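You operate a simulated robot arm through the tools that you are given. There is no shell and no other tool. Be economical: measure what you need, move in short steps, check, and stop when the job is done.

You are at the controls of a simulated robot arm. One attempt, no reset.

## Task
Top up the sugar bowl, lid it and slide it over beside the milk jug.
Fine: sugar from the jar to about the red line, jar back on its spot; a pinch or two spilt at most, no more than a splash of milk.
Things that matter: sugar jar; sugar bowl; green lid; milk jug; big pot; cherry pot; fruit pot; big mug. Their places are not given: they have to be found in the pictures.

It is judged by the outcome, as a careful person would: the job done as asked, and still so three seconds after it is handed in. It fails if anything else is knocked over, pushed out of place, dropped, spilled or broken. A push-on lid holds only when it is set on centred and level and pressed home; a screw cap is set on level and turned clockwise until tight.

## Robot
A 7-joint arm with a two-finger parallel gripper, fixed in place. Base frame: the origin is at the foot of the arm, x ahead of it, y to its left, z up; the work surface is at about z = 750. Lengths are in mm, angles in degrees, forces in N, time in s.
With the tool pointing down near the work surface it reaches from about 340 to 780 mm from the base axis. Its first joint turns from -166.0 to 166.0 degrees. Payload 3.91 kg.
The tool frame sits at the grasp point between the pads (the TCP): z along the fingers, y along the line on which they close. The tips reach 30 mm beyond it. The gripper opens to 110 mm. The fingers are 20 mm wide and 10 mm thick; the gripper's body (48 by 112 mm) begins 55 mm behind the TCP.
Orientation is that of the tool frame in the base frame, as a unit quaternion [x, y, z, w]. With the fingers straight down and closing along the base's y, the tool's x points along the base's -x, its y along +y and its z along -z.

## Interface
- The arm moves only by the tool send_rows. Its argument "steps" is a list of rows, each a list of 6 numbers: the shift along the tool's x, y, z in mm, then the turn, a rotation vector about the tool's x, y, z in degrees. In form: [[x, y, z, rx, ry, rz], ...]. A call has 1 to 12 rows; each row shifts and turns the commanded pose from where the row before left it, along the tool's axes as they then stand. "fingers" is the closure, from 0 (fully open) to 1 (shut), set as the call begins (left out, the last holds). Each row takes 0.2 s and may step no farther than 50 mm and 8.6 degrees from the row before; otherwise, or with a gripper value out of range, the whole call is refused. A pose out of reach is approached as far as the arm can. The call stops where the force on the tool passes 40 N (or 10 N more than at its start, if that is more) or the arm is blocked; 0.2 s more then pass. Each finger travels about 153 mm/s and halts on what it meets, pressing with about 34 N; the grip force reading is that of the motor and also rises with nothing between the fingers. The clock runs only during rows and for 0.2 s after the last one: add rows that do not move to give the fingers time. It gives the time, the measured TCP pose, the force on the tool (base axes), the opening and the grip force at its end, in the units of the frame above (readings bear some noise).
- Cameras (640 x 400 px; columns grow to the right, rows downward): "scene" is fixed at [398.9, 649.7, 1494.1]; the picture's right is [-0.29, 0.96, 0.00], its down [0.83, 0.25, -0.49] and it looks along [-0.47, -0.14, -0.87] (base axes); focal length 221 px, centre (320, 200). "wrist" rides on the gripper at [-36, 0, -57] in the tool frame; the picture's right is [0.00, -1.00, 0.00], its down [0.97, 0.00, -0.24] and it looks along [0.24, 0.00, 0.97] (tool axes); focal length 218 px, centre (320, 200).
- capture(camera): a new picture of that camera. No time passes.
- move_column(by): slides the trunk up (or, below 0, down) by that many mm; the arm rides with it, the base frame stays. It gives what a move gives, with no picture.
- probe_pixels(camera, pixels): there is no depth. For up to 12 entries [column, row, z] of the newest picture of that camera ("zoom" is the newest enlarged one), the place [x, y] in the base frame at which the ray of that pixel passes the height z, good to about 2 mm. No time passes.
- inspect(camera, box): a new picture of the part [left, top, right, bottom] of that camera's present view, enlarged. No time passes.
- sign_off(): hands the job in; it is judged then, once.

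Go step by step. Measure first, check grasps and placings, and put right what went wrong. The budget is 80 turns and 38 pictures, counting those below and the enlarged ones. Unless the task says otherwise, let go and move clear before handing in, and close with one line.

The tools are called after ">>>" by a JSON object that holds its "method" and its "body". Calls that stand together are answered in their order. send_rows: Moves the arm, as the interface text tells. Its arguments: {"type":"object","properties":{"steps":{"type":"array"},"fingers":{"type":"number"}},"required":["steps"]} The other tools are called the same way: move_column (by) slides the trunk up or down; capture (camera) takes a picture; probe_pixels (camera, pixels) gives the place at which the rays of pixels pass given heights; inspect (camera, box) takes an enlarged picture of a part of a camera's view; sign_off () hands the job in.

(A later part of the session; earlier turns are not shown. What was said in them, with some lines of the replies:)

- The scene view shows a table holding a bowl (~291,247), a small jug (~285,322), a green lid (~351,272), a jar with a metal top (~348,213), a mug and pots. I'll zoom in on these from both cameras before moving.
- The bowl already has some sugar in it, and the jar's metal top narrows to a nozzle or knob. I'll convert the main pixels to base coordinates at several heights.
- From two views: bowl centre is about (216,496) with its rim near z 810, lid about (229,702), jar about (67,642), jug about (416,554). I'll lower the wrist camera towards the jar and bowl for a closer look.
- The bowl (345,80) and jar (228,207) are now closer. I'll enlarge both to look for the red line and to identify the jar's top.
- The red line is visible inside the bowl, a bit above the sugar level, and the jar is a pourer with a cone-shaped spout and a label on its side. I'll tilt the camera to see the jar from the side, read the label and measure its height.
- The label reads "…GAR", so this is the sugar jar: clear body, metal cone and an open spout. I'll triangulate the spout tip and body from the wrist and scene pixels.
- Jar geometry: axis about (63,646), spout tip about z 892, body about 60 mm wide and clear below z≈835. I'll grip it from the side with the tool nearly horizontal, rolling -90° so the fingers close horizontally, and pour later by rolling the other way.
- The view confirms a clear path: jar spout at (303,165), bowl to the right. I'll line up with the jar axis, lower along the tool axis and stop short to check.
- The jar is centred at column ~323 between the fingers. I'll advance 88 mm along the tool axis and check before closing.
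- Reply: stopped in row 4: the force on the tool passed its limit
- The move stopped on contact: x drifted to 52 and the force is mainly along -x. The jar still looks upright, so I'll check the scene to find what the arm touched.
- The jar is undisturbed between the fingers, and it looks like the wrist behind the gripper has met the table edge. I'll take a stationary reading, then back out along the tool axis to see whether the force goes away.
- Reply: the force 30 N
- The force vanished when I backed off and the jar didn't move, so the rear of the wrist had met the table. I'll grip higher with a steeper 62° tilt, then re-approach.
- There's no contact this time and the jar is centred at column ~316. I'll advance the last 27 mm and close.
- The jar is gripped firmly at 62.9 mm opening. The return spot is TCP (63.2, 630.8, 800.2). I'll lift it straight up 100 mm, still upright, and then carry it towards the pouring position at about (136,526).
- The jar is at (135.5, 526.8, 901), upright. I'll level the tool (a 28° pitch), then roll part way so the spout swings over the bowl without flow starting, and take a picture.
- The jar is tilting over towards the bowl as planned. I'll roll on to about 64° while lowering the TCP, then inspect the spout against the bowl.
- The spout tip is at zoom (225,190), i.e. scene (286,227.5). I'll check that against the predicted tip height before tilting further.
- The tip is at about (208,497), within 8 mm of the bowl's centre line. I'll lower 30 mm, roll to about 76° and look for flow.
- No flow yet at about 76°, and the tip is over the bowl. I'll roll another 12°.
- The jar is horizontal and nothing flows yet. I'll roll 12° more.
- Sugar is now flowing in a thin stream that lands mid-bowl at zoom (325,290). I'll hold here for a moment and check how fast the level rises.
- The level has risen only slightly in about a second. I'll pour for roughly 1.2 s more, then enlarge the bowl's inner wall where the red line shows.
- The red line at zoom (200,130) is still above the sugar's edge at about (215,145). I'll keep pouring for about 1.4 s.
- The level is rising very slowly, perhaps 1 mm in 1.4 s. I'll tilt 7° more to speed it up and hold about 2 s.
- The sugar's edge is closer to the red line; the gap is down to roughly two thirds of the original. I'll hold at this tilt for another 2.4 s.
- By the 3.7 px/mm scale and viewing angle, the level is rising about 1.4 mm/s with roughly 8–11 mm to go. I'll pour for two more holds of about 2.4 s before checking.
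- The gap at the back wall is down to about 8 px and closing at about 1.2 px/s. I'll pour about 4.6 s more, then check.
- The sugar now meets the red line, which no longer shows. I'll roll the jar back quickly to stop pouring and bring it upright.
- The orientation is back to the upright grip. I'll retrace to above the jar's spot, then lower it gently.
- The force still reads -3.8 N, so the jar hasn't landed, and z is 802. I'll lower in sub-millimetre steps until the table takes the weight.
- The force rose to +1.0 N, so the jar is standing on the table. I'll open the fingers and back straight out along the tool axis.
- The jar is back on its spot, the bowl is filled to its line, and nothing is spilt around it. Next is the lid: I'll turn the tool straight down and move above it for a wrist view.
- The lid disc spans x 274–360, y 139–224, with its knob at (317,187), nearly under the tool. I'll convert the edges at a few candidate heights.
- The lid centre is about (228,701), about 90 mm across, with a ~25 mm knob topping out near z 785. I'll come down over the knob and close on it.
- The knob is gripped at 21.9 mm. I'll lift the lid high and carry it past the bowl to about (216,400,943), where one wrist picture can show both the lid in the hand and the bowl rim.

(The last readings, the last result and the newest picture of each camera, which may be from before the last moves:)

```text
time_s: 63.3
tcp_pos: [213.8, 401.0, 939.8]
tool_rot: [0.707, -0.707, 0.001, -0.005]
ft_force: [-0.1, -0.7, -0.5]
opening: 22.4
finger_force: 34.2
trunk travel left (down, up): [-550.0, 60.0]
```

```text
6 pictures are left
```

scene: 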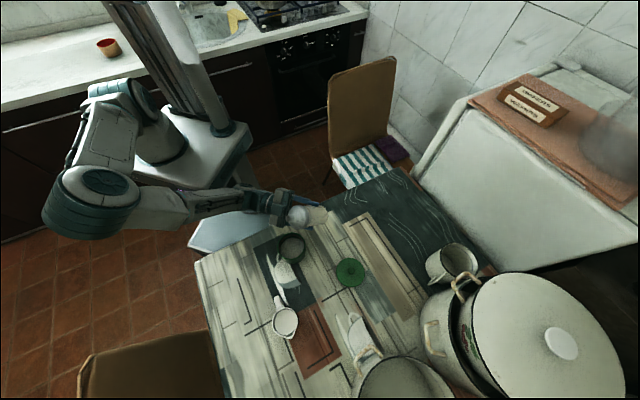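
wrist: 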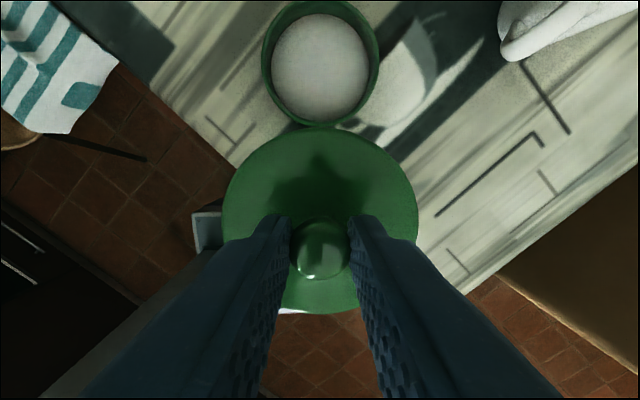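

The lid sits squarely in the grip, spanning columns 222–419 and rows 127–314. The bowl rim spans columns 261–380, with its top at about row 0. I'll convert the lid and rim edges to base coordinates.

>>> {"method": "probe_pixels", "body": {"camera": "wrist", "pixels": [[320, 127, 898], [320, 314, 898], [222, 222, 898], [419, 222, 898], [261, 58, 810], [380, 58, 810], [320, 1, 810], [320, 121, 810], [271, 66, 800], [370, 66, 800], [320, 13, 800], [320, 119, 800]]}}

>>> {"method": "inspect", "body": {"camera": "wrist", "box": [240, 0, 400, 140]}}

```text
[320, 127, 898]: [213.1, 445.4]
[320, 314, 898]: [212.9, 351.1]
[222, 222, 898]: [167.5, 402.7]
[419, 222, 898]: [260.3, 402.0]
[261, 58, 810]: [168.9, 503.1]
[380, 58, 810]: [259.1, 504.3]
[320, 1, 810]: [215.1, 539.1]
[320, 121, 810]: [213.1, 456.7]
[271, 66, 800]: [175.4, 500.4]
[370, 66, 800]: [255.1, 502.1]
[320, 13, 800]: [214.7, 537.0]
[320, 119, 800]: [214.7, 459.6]
```

```text
2.86 times, centred on (320, 70) of wrist
```

zoom: 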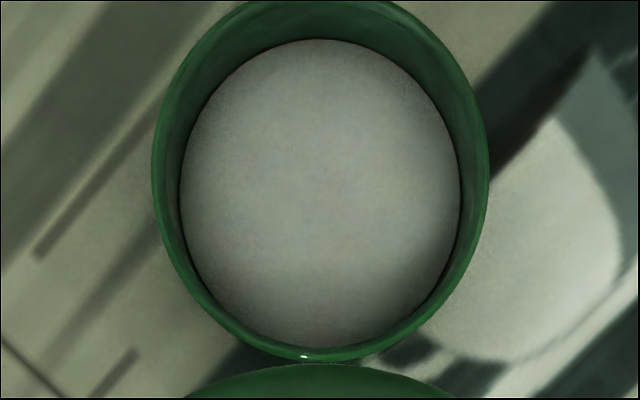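

In the same view, the lid centre is about (213.9,398.5) and the bowl rim centre about (214.5,497). I'll shift about 98 mm in y to line them up, lower part way and verify the pose.

>>> {"method": "send_rows", "body": {"steps": [[-24.6, -0.3, 0, 0, 0, 0], [-24.6, -0.3, 0, 0, 0, 0], [-24.6, 0, 0, 0, 0, 0], [-24.6, 0, 0, 0, 0, 0], [0, 0, 20, 0, 0, 0], [0, 0, 20, 0, 0, 0], [0, 0, 15, 0, 0, 0], [0, 0, 8, 0, 0, 0], [0, 0, 0, 0, 0, 0], [0, 0, 0, 0, 0, 0], [0, 0, 0, 0, 0, 0]]}}

>>> {"method": "send_rows", "body": {"steps": [[0, 0, 0, 0, 0, 0]]}}

```text
time_s: 65.7
tcp_pos: [216.1, 500.0, 878.2]
tool_rot: [-0.706, 0.708, 0.0, 0.005]
ft_force: [-0.4, 0.4, -0.1]
opening: 22.0
finger_force: 33.7
trunk travel left (down, up): [-550.0, 60.0]
```

```text
time_s: 66.1
tcp_pos: [215.5, 499.2, 877.9]
tool_rot: [-0.706, 0.708, 0.001, 0.005]
ft_force: [-0.1, -0.7, -1.4]
opening: 22.0
finger_force: 34.2
trunk travel left (down, up): [-550.0, 60.0]
```

The pose reads about (215.8,499.6), a millimetre over because of the slight tool lean. I'll correct that, lower until the lid is just above the rim, and check alignment from the scene.

>>> {"method": "send_rows", "body": {"steps": [[1.0, 1.3, 4, 0, 0, 0], [0, 0, 4, 0, 0, 0], [0, 0, 0, 0, 0, 0], [0, 0, 0, 0, 0, 0]]}}

>>> {"method": "inspect", "body": {"camera": "scene", "box": [272, 225, 312, 265]}}

```text
time_s: 67.1
tcp_pos: [213.5, 499.4, 869.1]
tool_rot: [-0.707, 0.707, 0.0, 0.005]
ft_force: [0.6, 0.4, -0.4]
opening: 22.2
finger_force: 34.2
trunk travel left (down, up): [-550.0, 60.0]
```

```text
10.00 times, centred on (292, 245) of scene
```

zoom: 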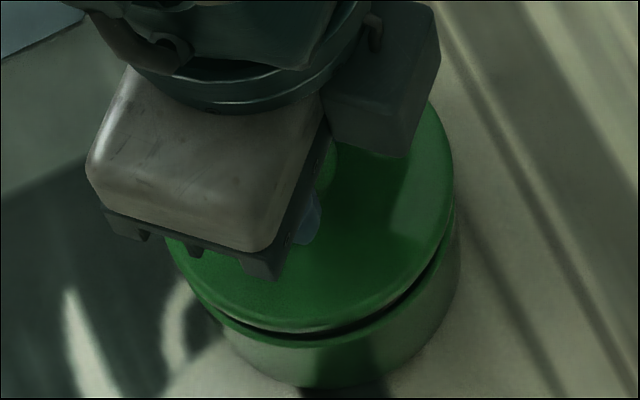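

The lid edge looks concentric with the bowl, with a thin even gap showing. I'll lower it in small steps until I feel contact.

>>> {"method": "send_rows", "body": {"steps": [[0, 0, 2, 0, 0, 0], [0, 0, 2, 0, 0, 0], [0, 0, 2, 0, 0, 0], [0, 0, 1, 0, 0, 0], [0, 0, 0, 0, 0, 0]]}}

```text
time_s: 68.3
tcp_pos: [212.9, 498.0, 864.1]
tool_rot: [-0.706, 0.708, 0.0, 0.007]
ft_force: [0.5, -0.2, 7.5]
opening: 21.9
finger_force: 33.6
trunk travel left (down, up): [-550.0, 60.0]
```

The lid touches at z 864 with 7.5 N and almost no side force, so it is resting on the rim. I'll press down slowly.

>>> {"method": "send_rows", "body": {"steps": [[0, 0, 1, 0, 0, 0], [0, 0, 1, 0, 0, 0], [0, 0, 1, 0, 0, 0], [0, 0, 1, 0, 0, 0], [0, 0, 0, 0, 0, 0]]}}

```text
time_s: 69.5
tcp_pos: [213.2, 499.1, 858.6]
tool_rot: [-0.707, 0.708, 0.0, 0.004]
ft_force: [0.4, -0.1, -0.8]
opening: 22.3
finger_force: 34.0
trunk travel left (down, up): [-550.0, 60.0]
```

It dropped in: z is 858.6 and the force is back to about zero, so the lid has entered. I'll keep pressing until it bottoms out.

>>> {"method": "send_rows", "body": {"steps": [[0, 0, 1.5, 0, 0, 0], [0, 0, 1.5, 0, 0, 0], [0, 0, 1.5, 0, 0, 0], [0, 0, 1.5, 0, 0, 0], [0, 0, 1.5, 0, 0, 0], [0, 0, 1.5, 0, 0, 0], [0, 0, 0, 0, 0, 0]]}}

```text
time_s: 71.1
tcp_pos: [213.7, 498.8, 851.8]
tool_rot: [-0.707, 0.708, 0.002, 0.007]
ft_force: [-5.0, 4.8, 29.2]
opening: 22.0
finger_force: 33.4
trunk travel left (down, up): [-550.0, 60.0]
```

There is 29 N of resistance at z 851.8. I'll press a bit harder to be sure it's home.

>>> {"method": "send_rows", "body": {"steps": [[0, 0, 1, 0, 0, 0], [0, 0, 1, 0, 0, 0], [0, 0, 1, 0, 0, 0], [0, 0, 1, 0, 0, 0], [0, 0, 0, 0, 0, 0]]}}

```text
time_s: 71.9
tcp_pos: [212.7, 498.8, 849.3]
tool_rot: [-0.706, 0.708, 0.002, 0.007]
ft_force: [-4.3, -4.7, 17.8]
opening: 22.4
finger_force: 33.7
trunk travel left (down, up): [-550.0, 60.0]
stopped in row 3: the force on the tool passed its limit (the readings are from after the stop); the commanded pose is now the measured one
```

It moved down another 2.5 mm with a peak above 40 N. I'll press once more to see whether it's at a hard stop.

>>> {"method": "send_rows", "body": {"steps": [[0, 0, 1.5, 0, 0, 0], [0, 0, 1.5, 0, 0, 0], [0, 0, 1.5, 0, 0, 0], [0, 0, 1.5, 0, 0, 0], [0, 0, 0, 0, 0, 0]]}}

```text
time_s: 72.5
tcp_pos: [214.8, 499.5, 849.7]
tool_rot: [-0.707, 0.707, 0.002, 0.01]
ft_force: [-4.3, -9.4, 22.2]
opening: 22.1
finger_force: 34.6
trunk travel left (down, up): [-550.0, 60.0]
stopped in row 3: the force on the tool passed its limit (the readings are from after the stop); the commanded pose is now the measured one
```

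It's at a hard stop near z 849.5. I'll let go, rise clear and look at how the lid sits.

>>> {"method": "send_rows", "body": {"steps": [[0, 0, 0, 0, 0, 0], [0, 0, 0, 0, 0, 0]], "fingers": 0.55}}

>>> {"method": "send_rows", "body": {"steps": [[0, 0, -10, 0, 0, 0], [0, 0, -40, 0, 0, 0], [0, 0, -45, 0, 0, 0], [45, 0, 0, 0, 0, 0], [45, 0, 0, 0, 0, 0], [20, 0, 0, 0, 0, 0], [0, 0, 0, 0, 0, 0], [0, 0, 0, 0, 0, 0]]}}

>>> {"method": "inspect", "body": {"camera": "scene", "box": [240, 225, 340, 345]}}

```text
time_s: 73.1
tcp_pos: [216.4, 501.5, 849.3]
tool_rot: [-0.706, 0.709, 0.003, 0.011]
ft_force: [15.6, -1.7, 32.3]
opening: 46.4
finger_force: 0.0
trunk travel left (down, up): [-550.0, 60.0]
```

```text
time_s: 74.9
tcp_pos: [215.3, 390.2, 942.0]
tool_rot: [-0.706, 0.708, 0.001, 0.008]
ft_force: [-0.7, 0.3, -0.3]
opening: 49.4
finger_force: 0.0
trunk travel left (down, up): [-550.0, 60.0]
```

```text
3.33 times, centred on (290, 285) of scene
```

zoom: 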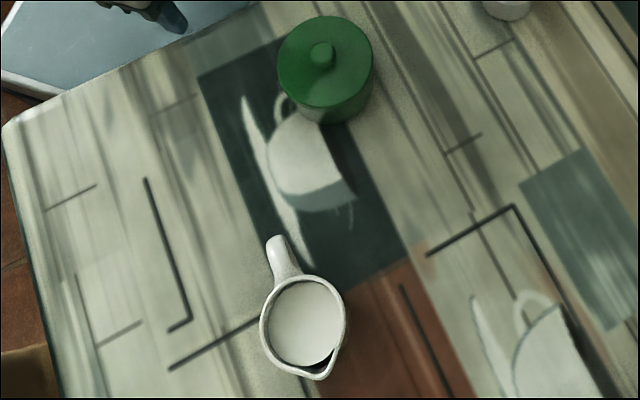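

The lid sits level on the bowl, and the 32 N reading after release shows the fingertips had been pressing squarely on the disc. I'll convert the jug's pixels and the knob from this zoomed view to plan the slide.

>>> {"method": "probe_pixels", "body": {"camera": "zoom", "pixels": [[321, 53, 832], [325, 62, 818], [303, 322, 820], [303, 322, 800], [260, 325, 810], [346, 318, 810], [274, 240, 800], [318, 377, 815], [303, 365, 750], [30, 270, 750], [180, 330, 750], [275, 345, 760]]}}

```text
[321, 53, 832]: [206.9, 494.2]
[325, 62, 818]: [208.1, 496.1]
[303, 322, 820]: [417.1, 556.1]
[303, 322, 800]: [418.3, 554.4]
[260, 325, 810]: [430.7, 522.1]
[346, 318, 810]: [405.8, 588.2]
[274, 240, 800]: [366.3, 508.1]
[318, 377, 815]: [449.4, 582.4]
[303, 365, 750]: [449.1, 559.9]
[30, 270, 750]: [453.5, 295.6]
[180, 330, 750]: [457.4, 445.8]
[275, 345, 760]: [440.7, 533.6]
```

The knob reads about (207,494), a few mm off where I released it, so the bowl may have shifted slightly. I'll take one wrist picture from directly above, fingers open, to centre on it and confirm the lid is seated.

>>> {"method": "send_rows", "body": {"steps": [[-40, 0, 0, 0, 0, 0], [-40, 0, 0, 0, 0, 0], [-40, 2, 0, 0, 0, 0], [0, 0, 0, 0, 0, 0], [0, 0, 0, 0, 0, 0]], "fingers": 0}}

>>> {"method": "capture", "body": {"camera": "wrist"}}

```text
time_s: 76.1
tcp_pos: [213.7, 511.4, 944.0]
tool_rot: [-0.706, 0.708, 0.001, 0.008]
ft_force: [-0.5, 0.1, 0.0]
opening: 109.8
finger_force: 0.0
trunk travel left (down, up): [-550.0, 60.0]
```

```text
2 pictures are left
```

wrist: 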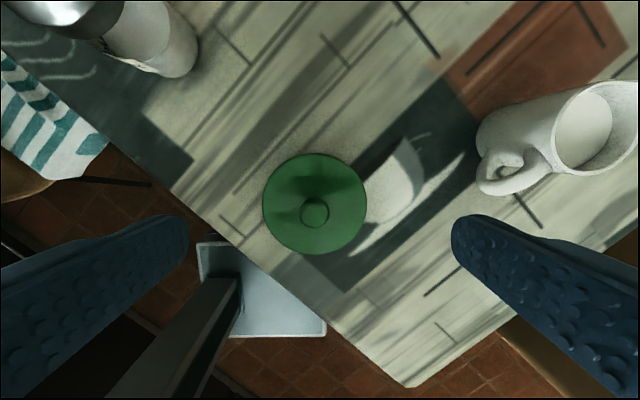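

The lid disc spans columns 262–367 and rows 153–255, round and level, with the knob at (315,211). I'll convert its edges and the jug's.

>>> {"method": "probe_pixels", "body": {"camera": "wrist", "pixels": [[262, 204, 816], [367, 204, 816], [314.5, 153, 816], [314.5, 255, 816], [315, 211, 833], [556, 125, 830], [638, 130, 830], [597, 82, 830], [597, 172, 830], [478, 180, 800], [505, 165, 800], [478, 130, 760]]}}

```text
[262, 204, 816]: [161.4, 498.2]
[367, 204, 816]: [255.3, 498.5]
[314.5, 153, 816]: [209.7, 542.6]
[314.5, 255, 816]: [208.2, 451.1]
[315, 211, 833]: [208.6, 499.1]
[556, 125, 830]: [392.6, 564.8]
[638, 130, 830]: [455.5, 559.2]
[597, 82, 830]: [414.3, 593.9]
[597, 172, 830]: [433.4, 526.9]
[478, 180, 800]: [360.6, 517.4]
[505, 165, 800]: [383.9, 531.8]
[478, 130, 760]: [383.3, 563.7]
```

The lidded bowl is centred at about (208.4,497.8) and the jug at about (420,557), its handle towards (361,517). I'll level the tool, centre it on the bowl and stop above the lid before straddling it.

>>> {"method": "send_rows", "body": {"steps": [[13.9, 5.3, 0, -0.57, 0.73, 0], [0, 0, 25, 0, 0, 0], [0, 0, 25, 0, 0, 0], [0, 0, 22, 0, 0, 0], [0, 0, 0, 0, 0, 0], [0, 0, 0, 0, 0, 0]]}}

>>> {"method": "send_rows", "body": {"steps": [[0, 0, 0, 0, 0, 0]]}}

```text
time_s: 77.5
tcp_pos: [207.3, 497.1, 870.9]
tool_rot: [0.707, -0.707, -0.001, -0.001]
ft_force: [0.6, 0.4, -0.2]
opening: 110.1
finger_force: 0.0
trunk travel left (down, up): [-550.0, 60.0]
```

```text
time_s: 77.9
tcp_pos: [207.2, 495.8, 871.8]
tool_rot: [-0.707, 0.708, 0.0, 0.0]
ft_force: [-0.2, 0.4, -0.9]
opening: 109.7
finger_force: 0.0
trunk travel left (down, up): [-550.0, 60.0]
```

The tool is level at (207.2,496.5). Before moving the bowl, I'll close the fingers and press once on top of the knob, so the lid is pushed home on centre.

>>> {"method": "send_rows", "body": {"steps": [[-1.3, -1, 0, 0, 0, 0], [0, 0, 0, 0, 0, 0], [0, 0, 0, 0, 0, 0], [0, 0, 0, 0, 0, 0], [0, 0, 3, 0, 0, 0], [0, 0, 3, 0, 0, 0], [0, 0, 2, 0, 0, 0], [0, 0, 2, 0, 0, 0], [0, 0, 2, 0, 0, 0], [0, 0, 2, 0, 0, 0], [0, 0, 2, 0, 0, 0]], "fingers": 1}}

```text
time_s: 80.3
tcp_pos: [208.8, 497.1, 855.9]
tool_rot: [-0.706, 0.708, 0.001, 0.001]
ft_force: [10.6, 2.2, 30.7]
opening: 22.2
finger_force: 34.3
trunk travel left (down, up): [-550.0, 60.0]
```

The fingers closed at 22.2 mm, so the knob is taller than I thought and I'm gripping it rather than resting on top, pushing with 31 N at z 856. I'll keep pressing down to see whether the stop is still at about 849.5.

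>>> {"method": "send_rows", "body": {"steps": [[0, 0, 1.5, 0, 0, 0], [0, 0, 1.5, 0, 0, 0], [0, 0, 1.5, 0, 0, 0], [0, 0, 1.5, 0, 0, 0], [0, 0, 1.5, 0, 0, 0], [0, 0, 0, 0, 0, 0]]}}

```text
time_s: 81.5
tcp_pos: [206.8, 498.3, 849.8]
tool_rot: [-0.707, 0.708, 0.001, 0.003]
ft_force: [3.5, -3.3, 17.4]
opening: 22.2
finger_force: 33.9
trunk travel left (down, up): [-550.0, 60.0]
stopped in row 6: the force on the tool passed its limit (the readings are from after the stop); the commanded pose is now the measured one
```

It's the same hard stop, 849.8, so the lid is fully down and the fingertips are on the disc. I'll relieve the pressure slightly so the bowl isn't nudged, open fully and rise straight up.

>>> {"method": "send_rows", "body": {"steps": [[0, 0, -1.3, 0, 0, 0], [0, 0, 0, 0, 0, 0]]}}

>>> {"method": "send_rows", "body": {"steps": [[0, 0, 0, 0, 0, 0], [0, 0, -5, 0, 0, 0], [0, 0, -20, 0, 0, 0], [0, 0, -20, 0, 0, 0], [0, 0, 0, 0, 0, 0]], "fingers": 0.6}}

```text
time_s: 82.1
tcp_pos: [205.9, 498.4, 850.7]
tool_rot: [-0.707, 0.708, 0.001, 0.002]
ft_force: [3.2, -0.4, 7.8]
opening: 22.0
finger_force: 33.7
trunk travel left (down, up): [-550.0, 60.0]
```

```text
time_s: 83.3
tcp_pos: [207.0, 498.9, 894.8]
tool_rot: [-0.707, 0.707, 0.001, 0.002]
ft_force: [0.6, -0.2, 0.0]
opening: 43.9
finger_force: 0.0
trunk travel left (down, up): [-550.0, 60.0]
```

The knob was self-centred at x≈206.5, so I'm centred on it now at (207,498.9). I'll open fully and descend around the bowl to z≈803, which keeps the palm clear of the knob.

>>> {"method": "send_rows", "body": {"steps": [[0, 0, 0, 0, 0, 0], [0, 0, 0, 0, 0, 0], [0, 0, 20, 0, 0, 0], [0, 0, 15, 0, 0, 0], [0, 0, 10, 0, 0, 0], [0, 0, 10, 0, 0, 0], [0, 0, 10, 0, 0, 0], [0, 0, 10, 0, 0, 0], [0, 0, 10, 0, 0, 0], [0, 0, 6, 0, 0, 0], [0, 0, 0, 0, 0, 0]], "fingers": 0}}

>>> {"method": "send_rows", "body": {"steps": [[0, 0, 0, 0, 0, 0], [0, 0, 0, 0, 0, 0]], "fingers": 1}}

```text
time_s: 85.7
tcp_pos: [207.5, 497.4, 802.6]
tool_rot: [-0.707, 0.707, 0.0, 0.002]
ft_force: [0.0, 0.2, 0.2]
opening: 109.9
finger_force: 0.0
trunk travel left (down, up): [-550.0, 60.0]
```

```text
time_s: 86.3
tcp_pos: [207.0, 497.6, 802.6]
tool_rot: [-0.707, 0.708, 0.001, 0.002]
ft_force: [1.4, 0.9, 1.0]
opening: 90.9
finger_force: 34.2
trunk travel left (down, up): [-550.0, 60.0]
```

The bowl is gripped at 90.9 mm with no side load. I'll slide it along the table towards (358,650), on the far side of the jug from its handle and spout, gently and with a stop part way.

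>>> {"method": "send_rows", "body": {"steps": [[-4, -4, 0, 0, 0, 0], [-8, -8, 0, 0, 0, 0], [-10, -10, 0, 0, 0, 0], [-10, -10, 0, 0, 0, 0], [-10, -10, 0, 0, 0, 0], [-10, -10, 0, 0, 0, 0], [-10, -10, 0, 0, 0, 0], [-10, -10, 0, 0, 0, 0], [-8, -8, 0, 0, 0, 0], [-4, -4, 0, 0, 0, 0], [0, 0, 0, 0, 0, 0]]}}

```text
time_s: 88.7
tcp_pos: [292.4, 582.7, 804.3]
tool_rot: [-0.706, 0.708, 0.001, 0.002]
ft_force: [-0.6, -0.1, -0.6]
opening: 91.1
finger_force: 34.4
trunk travel left (down, up): [-550.0, 60.0]
```

The slide is smooth, now at (292,583). I'll finish the remaining stretch.

>>> {"method": "send_rows", "body": {"steps": [[-4, -4, 0, 0, 0, 0], [-8, -8, 0, 0, 0, 0], [-10, -10, 0, 0, 0, 0], [-10, -10, 0, 0, 0, 0], [-10, -10, 0, 0, 0, 0], [-10, -10, 0, 0, 0, 0], [-8, -8, 0, 0, 0, 0], [-5, -4, 0, 0, 0, 0], [-2, -2, 0, 0, 0, 0], [0, 0, 0, 0, 0, 0], [0, 0, 0, 0, 0, 0]]}}

>>> {"method": "inspect", "body": {"camera": "scene", "box": [250, 240, 400, 360]}}

```text
time_s: 91.1
tcp_pos: [357.1, 648.5, 804.5]
tool_rot: [-0.706, 0.708, 0.001, 0.002]
ft_force: [-0.2, -0.3, -0.2]
opening: 91.0
finger_force: 33.7
trunk travel left (down, up): [-550.0, 60.0]
```

```text
3.33 times, centred on (325, 300) of scene
```

zoom: 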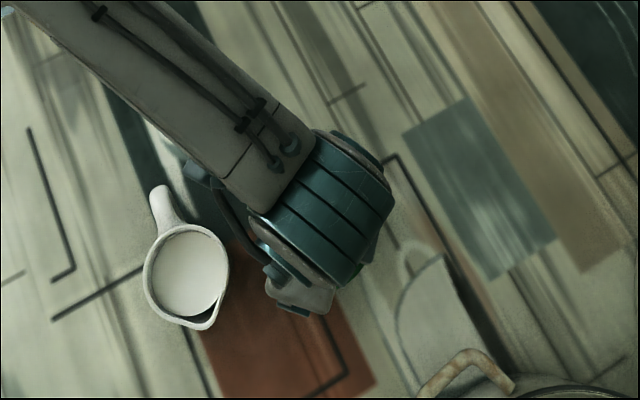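

The jug is undisturbed and the force on the tool is about zero, so the bowl is standing on the table. I'll release it, rise straight up and move clear.

>>> {"method": "send_rows", "body": {"steps": [[0, 0, 0.8, 0, 0, 0], [0, 0, 0, 0, 0, 0]]}}

>>> {"method": "send_rows", "body": {"steps": [[0, 0, 0, 0, 0, 0], [0, 0, 0, 0, 0, 0], [0, 0, 0, 0, 0, 0]], "fingers": 0}}

>>> {"method": "send_rows", "body": {"steps": [[0, 0, -10, 0, 0, 0], [0, 0, -20, 0, 0, 0], [0, 0, -30, 0, 0, 0], [0, 0, -35, 0, 0, 0], [0, 0, -35, 0, 0, 0], [35, 25, -10, 0, 0, 0], [35, 25, 0, 0, 0, 0], [35, 25, 0, 0, 0, 0], [35, 25, 0, 0, 0, 0], [35, 25, 0, 0, 0, 0], [0, 0, 0, 0, 0, 0]]}}

>>> {"method": "capture", "body": {"camera": "scene"}}

```text
time_s: 91.7
tcp_pos: [357.6, 648.7, 803.6]
tool_rot: [-0.707, 0.708, 0.0, 0.002]
ft_force: [-0.1, -0.6, 0.8]
opening: 91.2
finger_force: 34.0
trunk travel left (down, up): [-550.0, 60.0]
```

```text
time_s: 92.5
tcp_pos: [357.5, 648.6, 803.1]
tool_rot: [-0.706, 0.708, 0.001, 0.002]
ft_force: [-0.3, -0.1, -0.2]
opening: 110.0
finger_force: 0.0
trunk travel left (down, up): [-550.0, 60.0]
```

```text
time_s: 94.9
tcp_pos: [231.6, 472.4, 942.8]
tool_rot: [-0.706, 0.708, 0.0, 0.002]
ft_force: [0.4, 0.3, -0.5]
opening: 109.9
finger_force: 0.1
trunk travel left (down, up): [-550.0, 60.0]
```

```text
0 pictures are left
```

scene: 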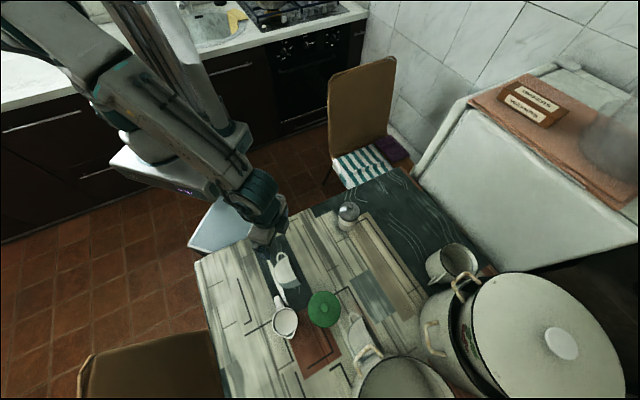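

The lidded bowl at (324,309) stands right beside the milk jug at (285,322). The jar at (348,214) is on its spot, the pots and mug are unmoved, and the arm is clear, so I'm handing in.

>>> {"method": "sign_off", "body": {}}

```text
The job is handed in.
```

The sugar bowl is filled to about the red line, its lid is pressed on, and it stands about 30 mm from the milk jug. The jar is back on its spot, and the pictures show no spilt sugar or milk.
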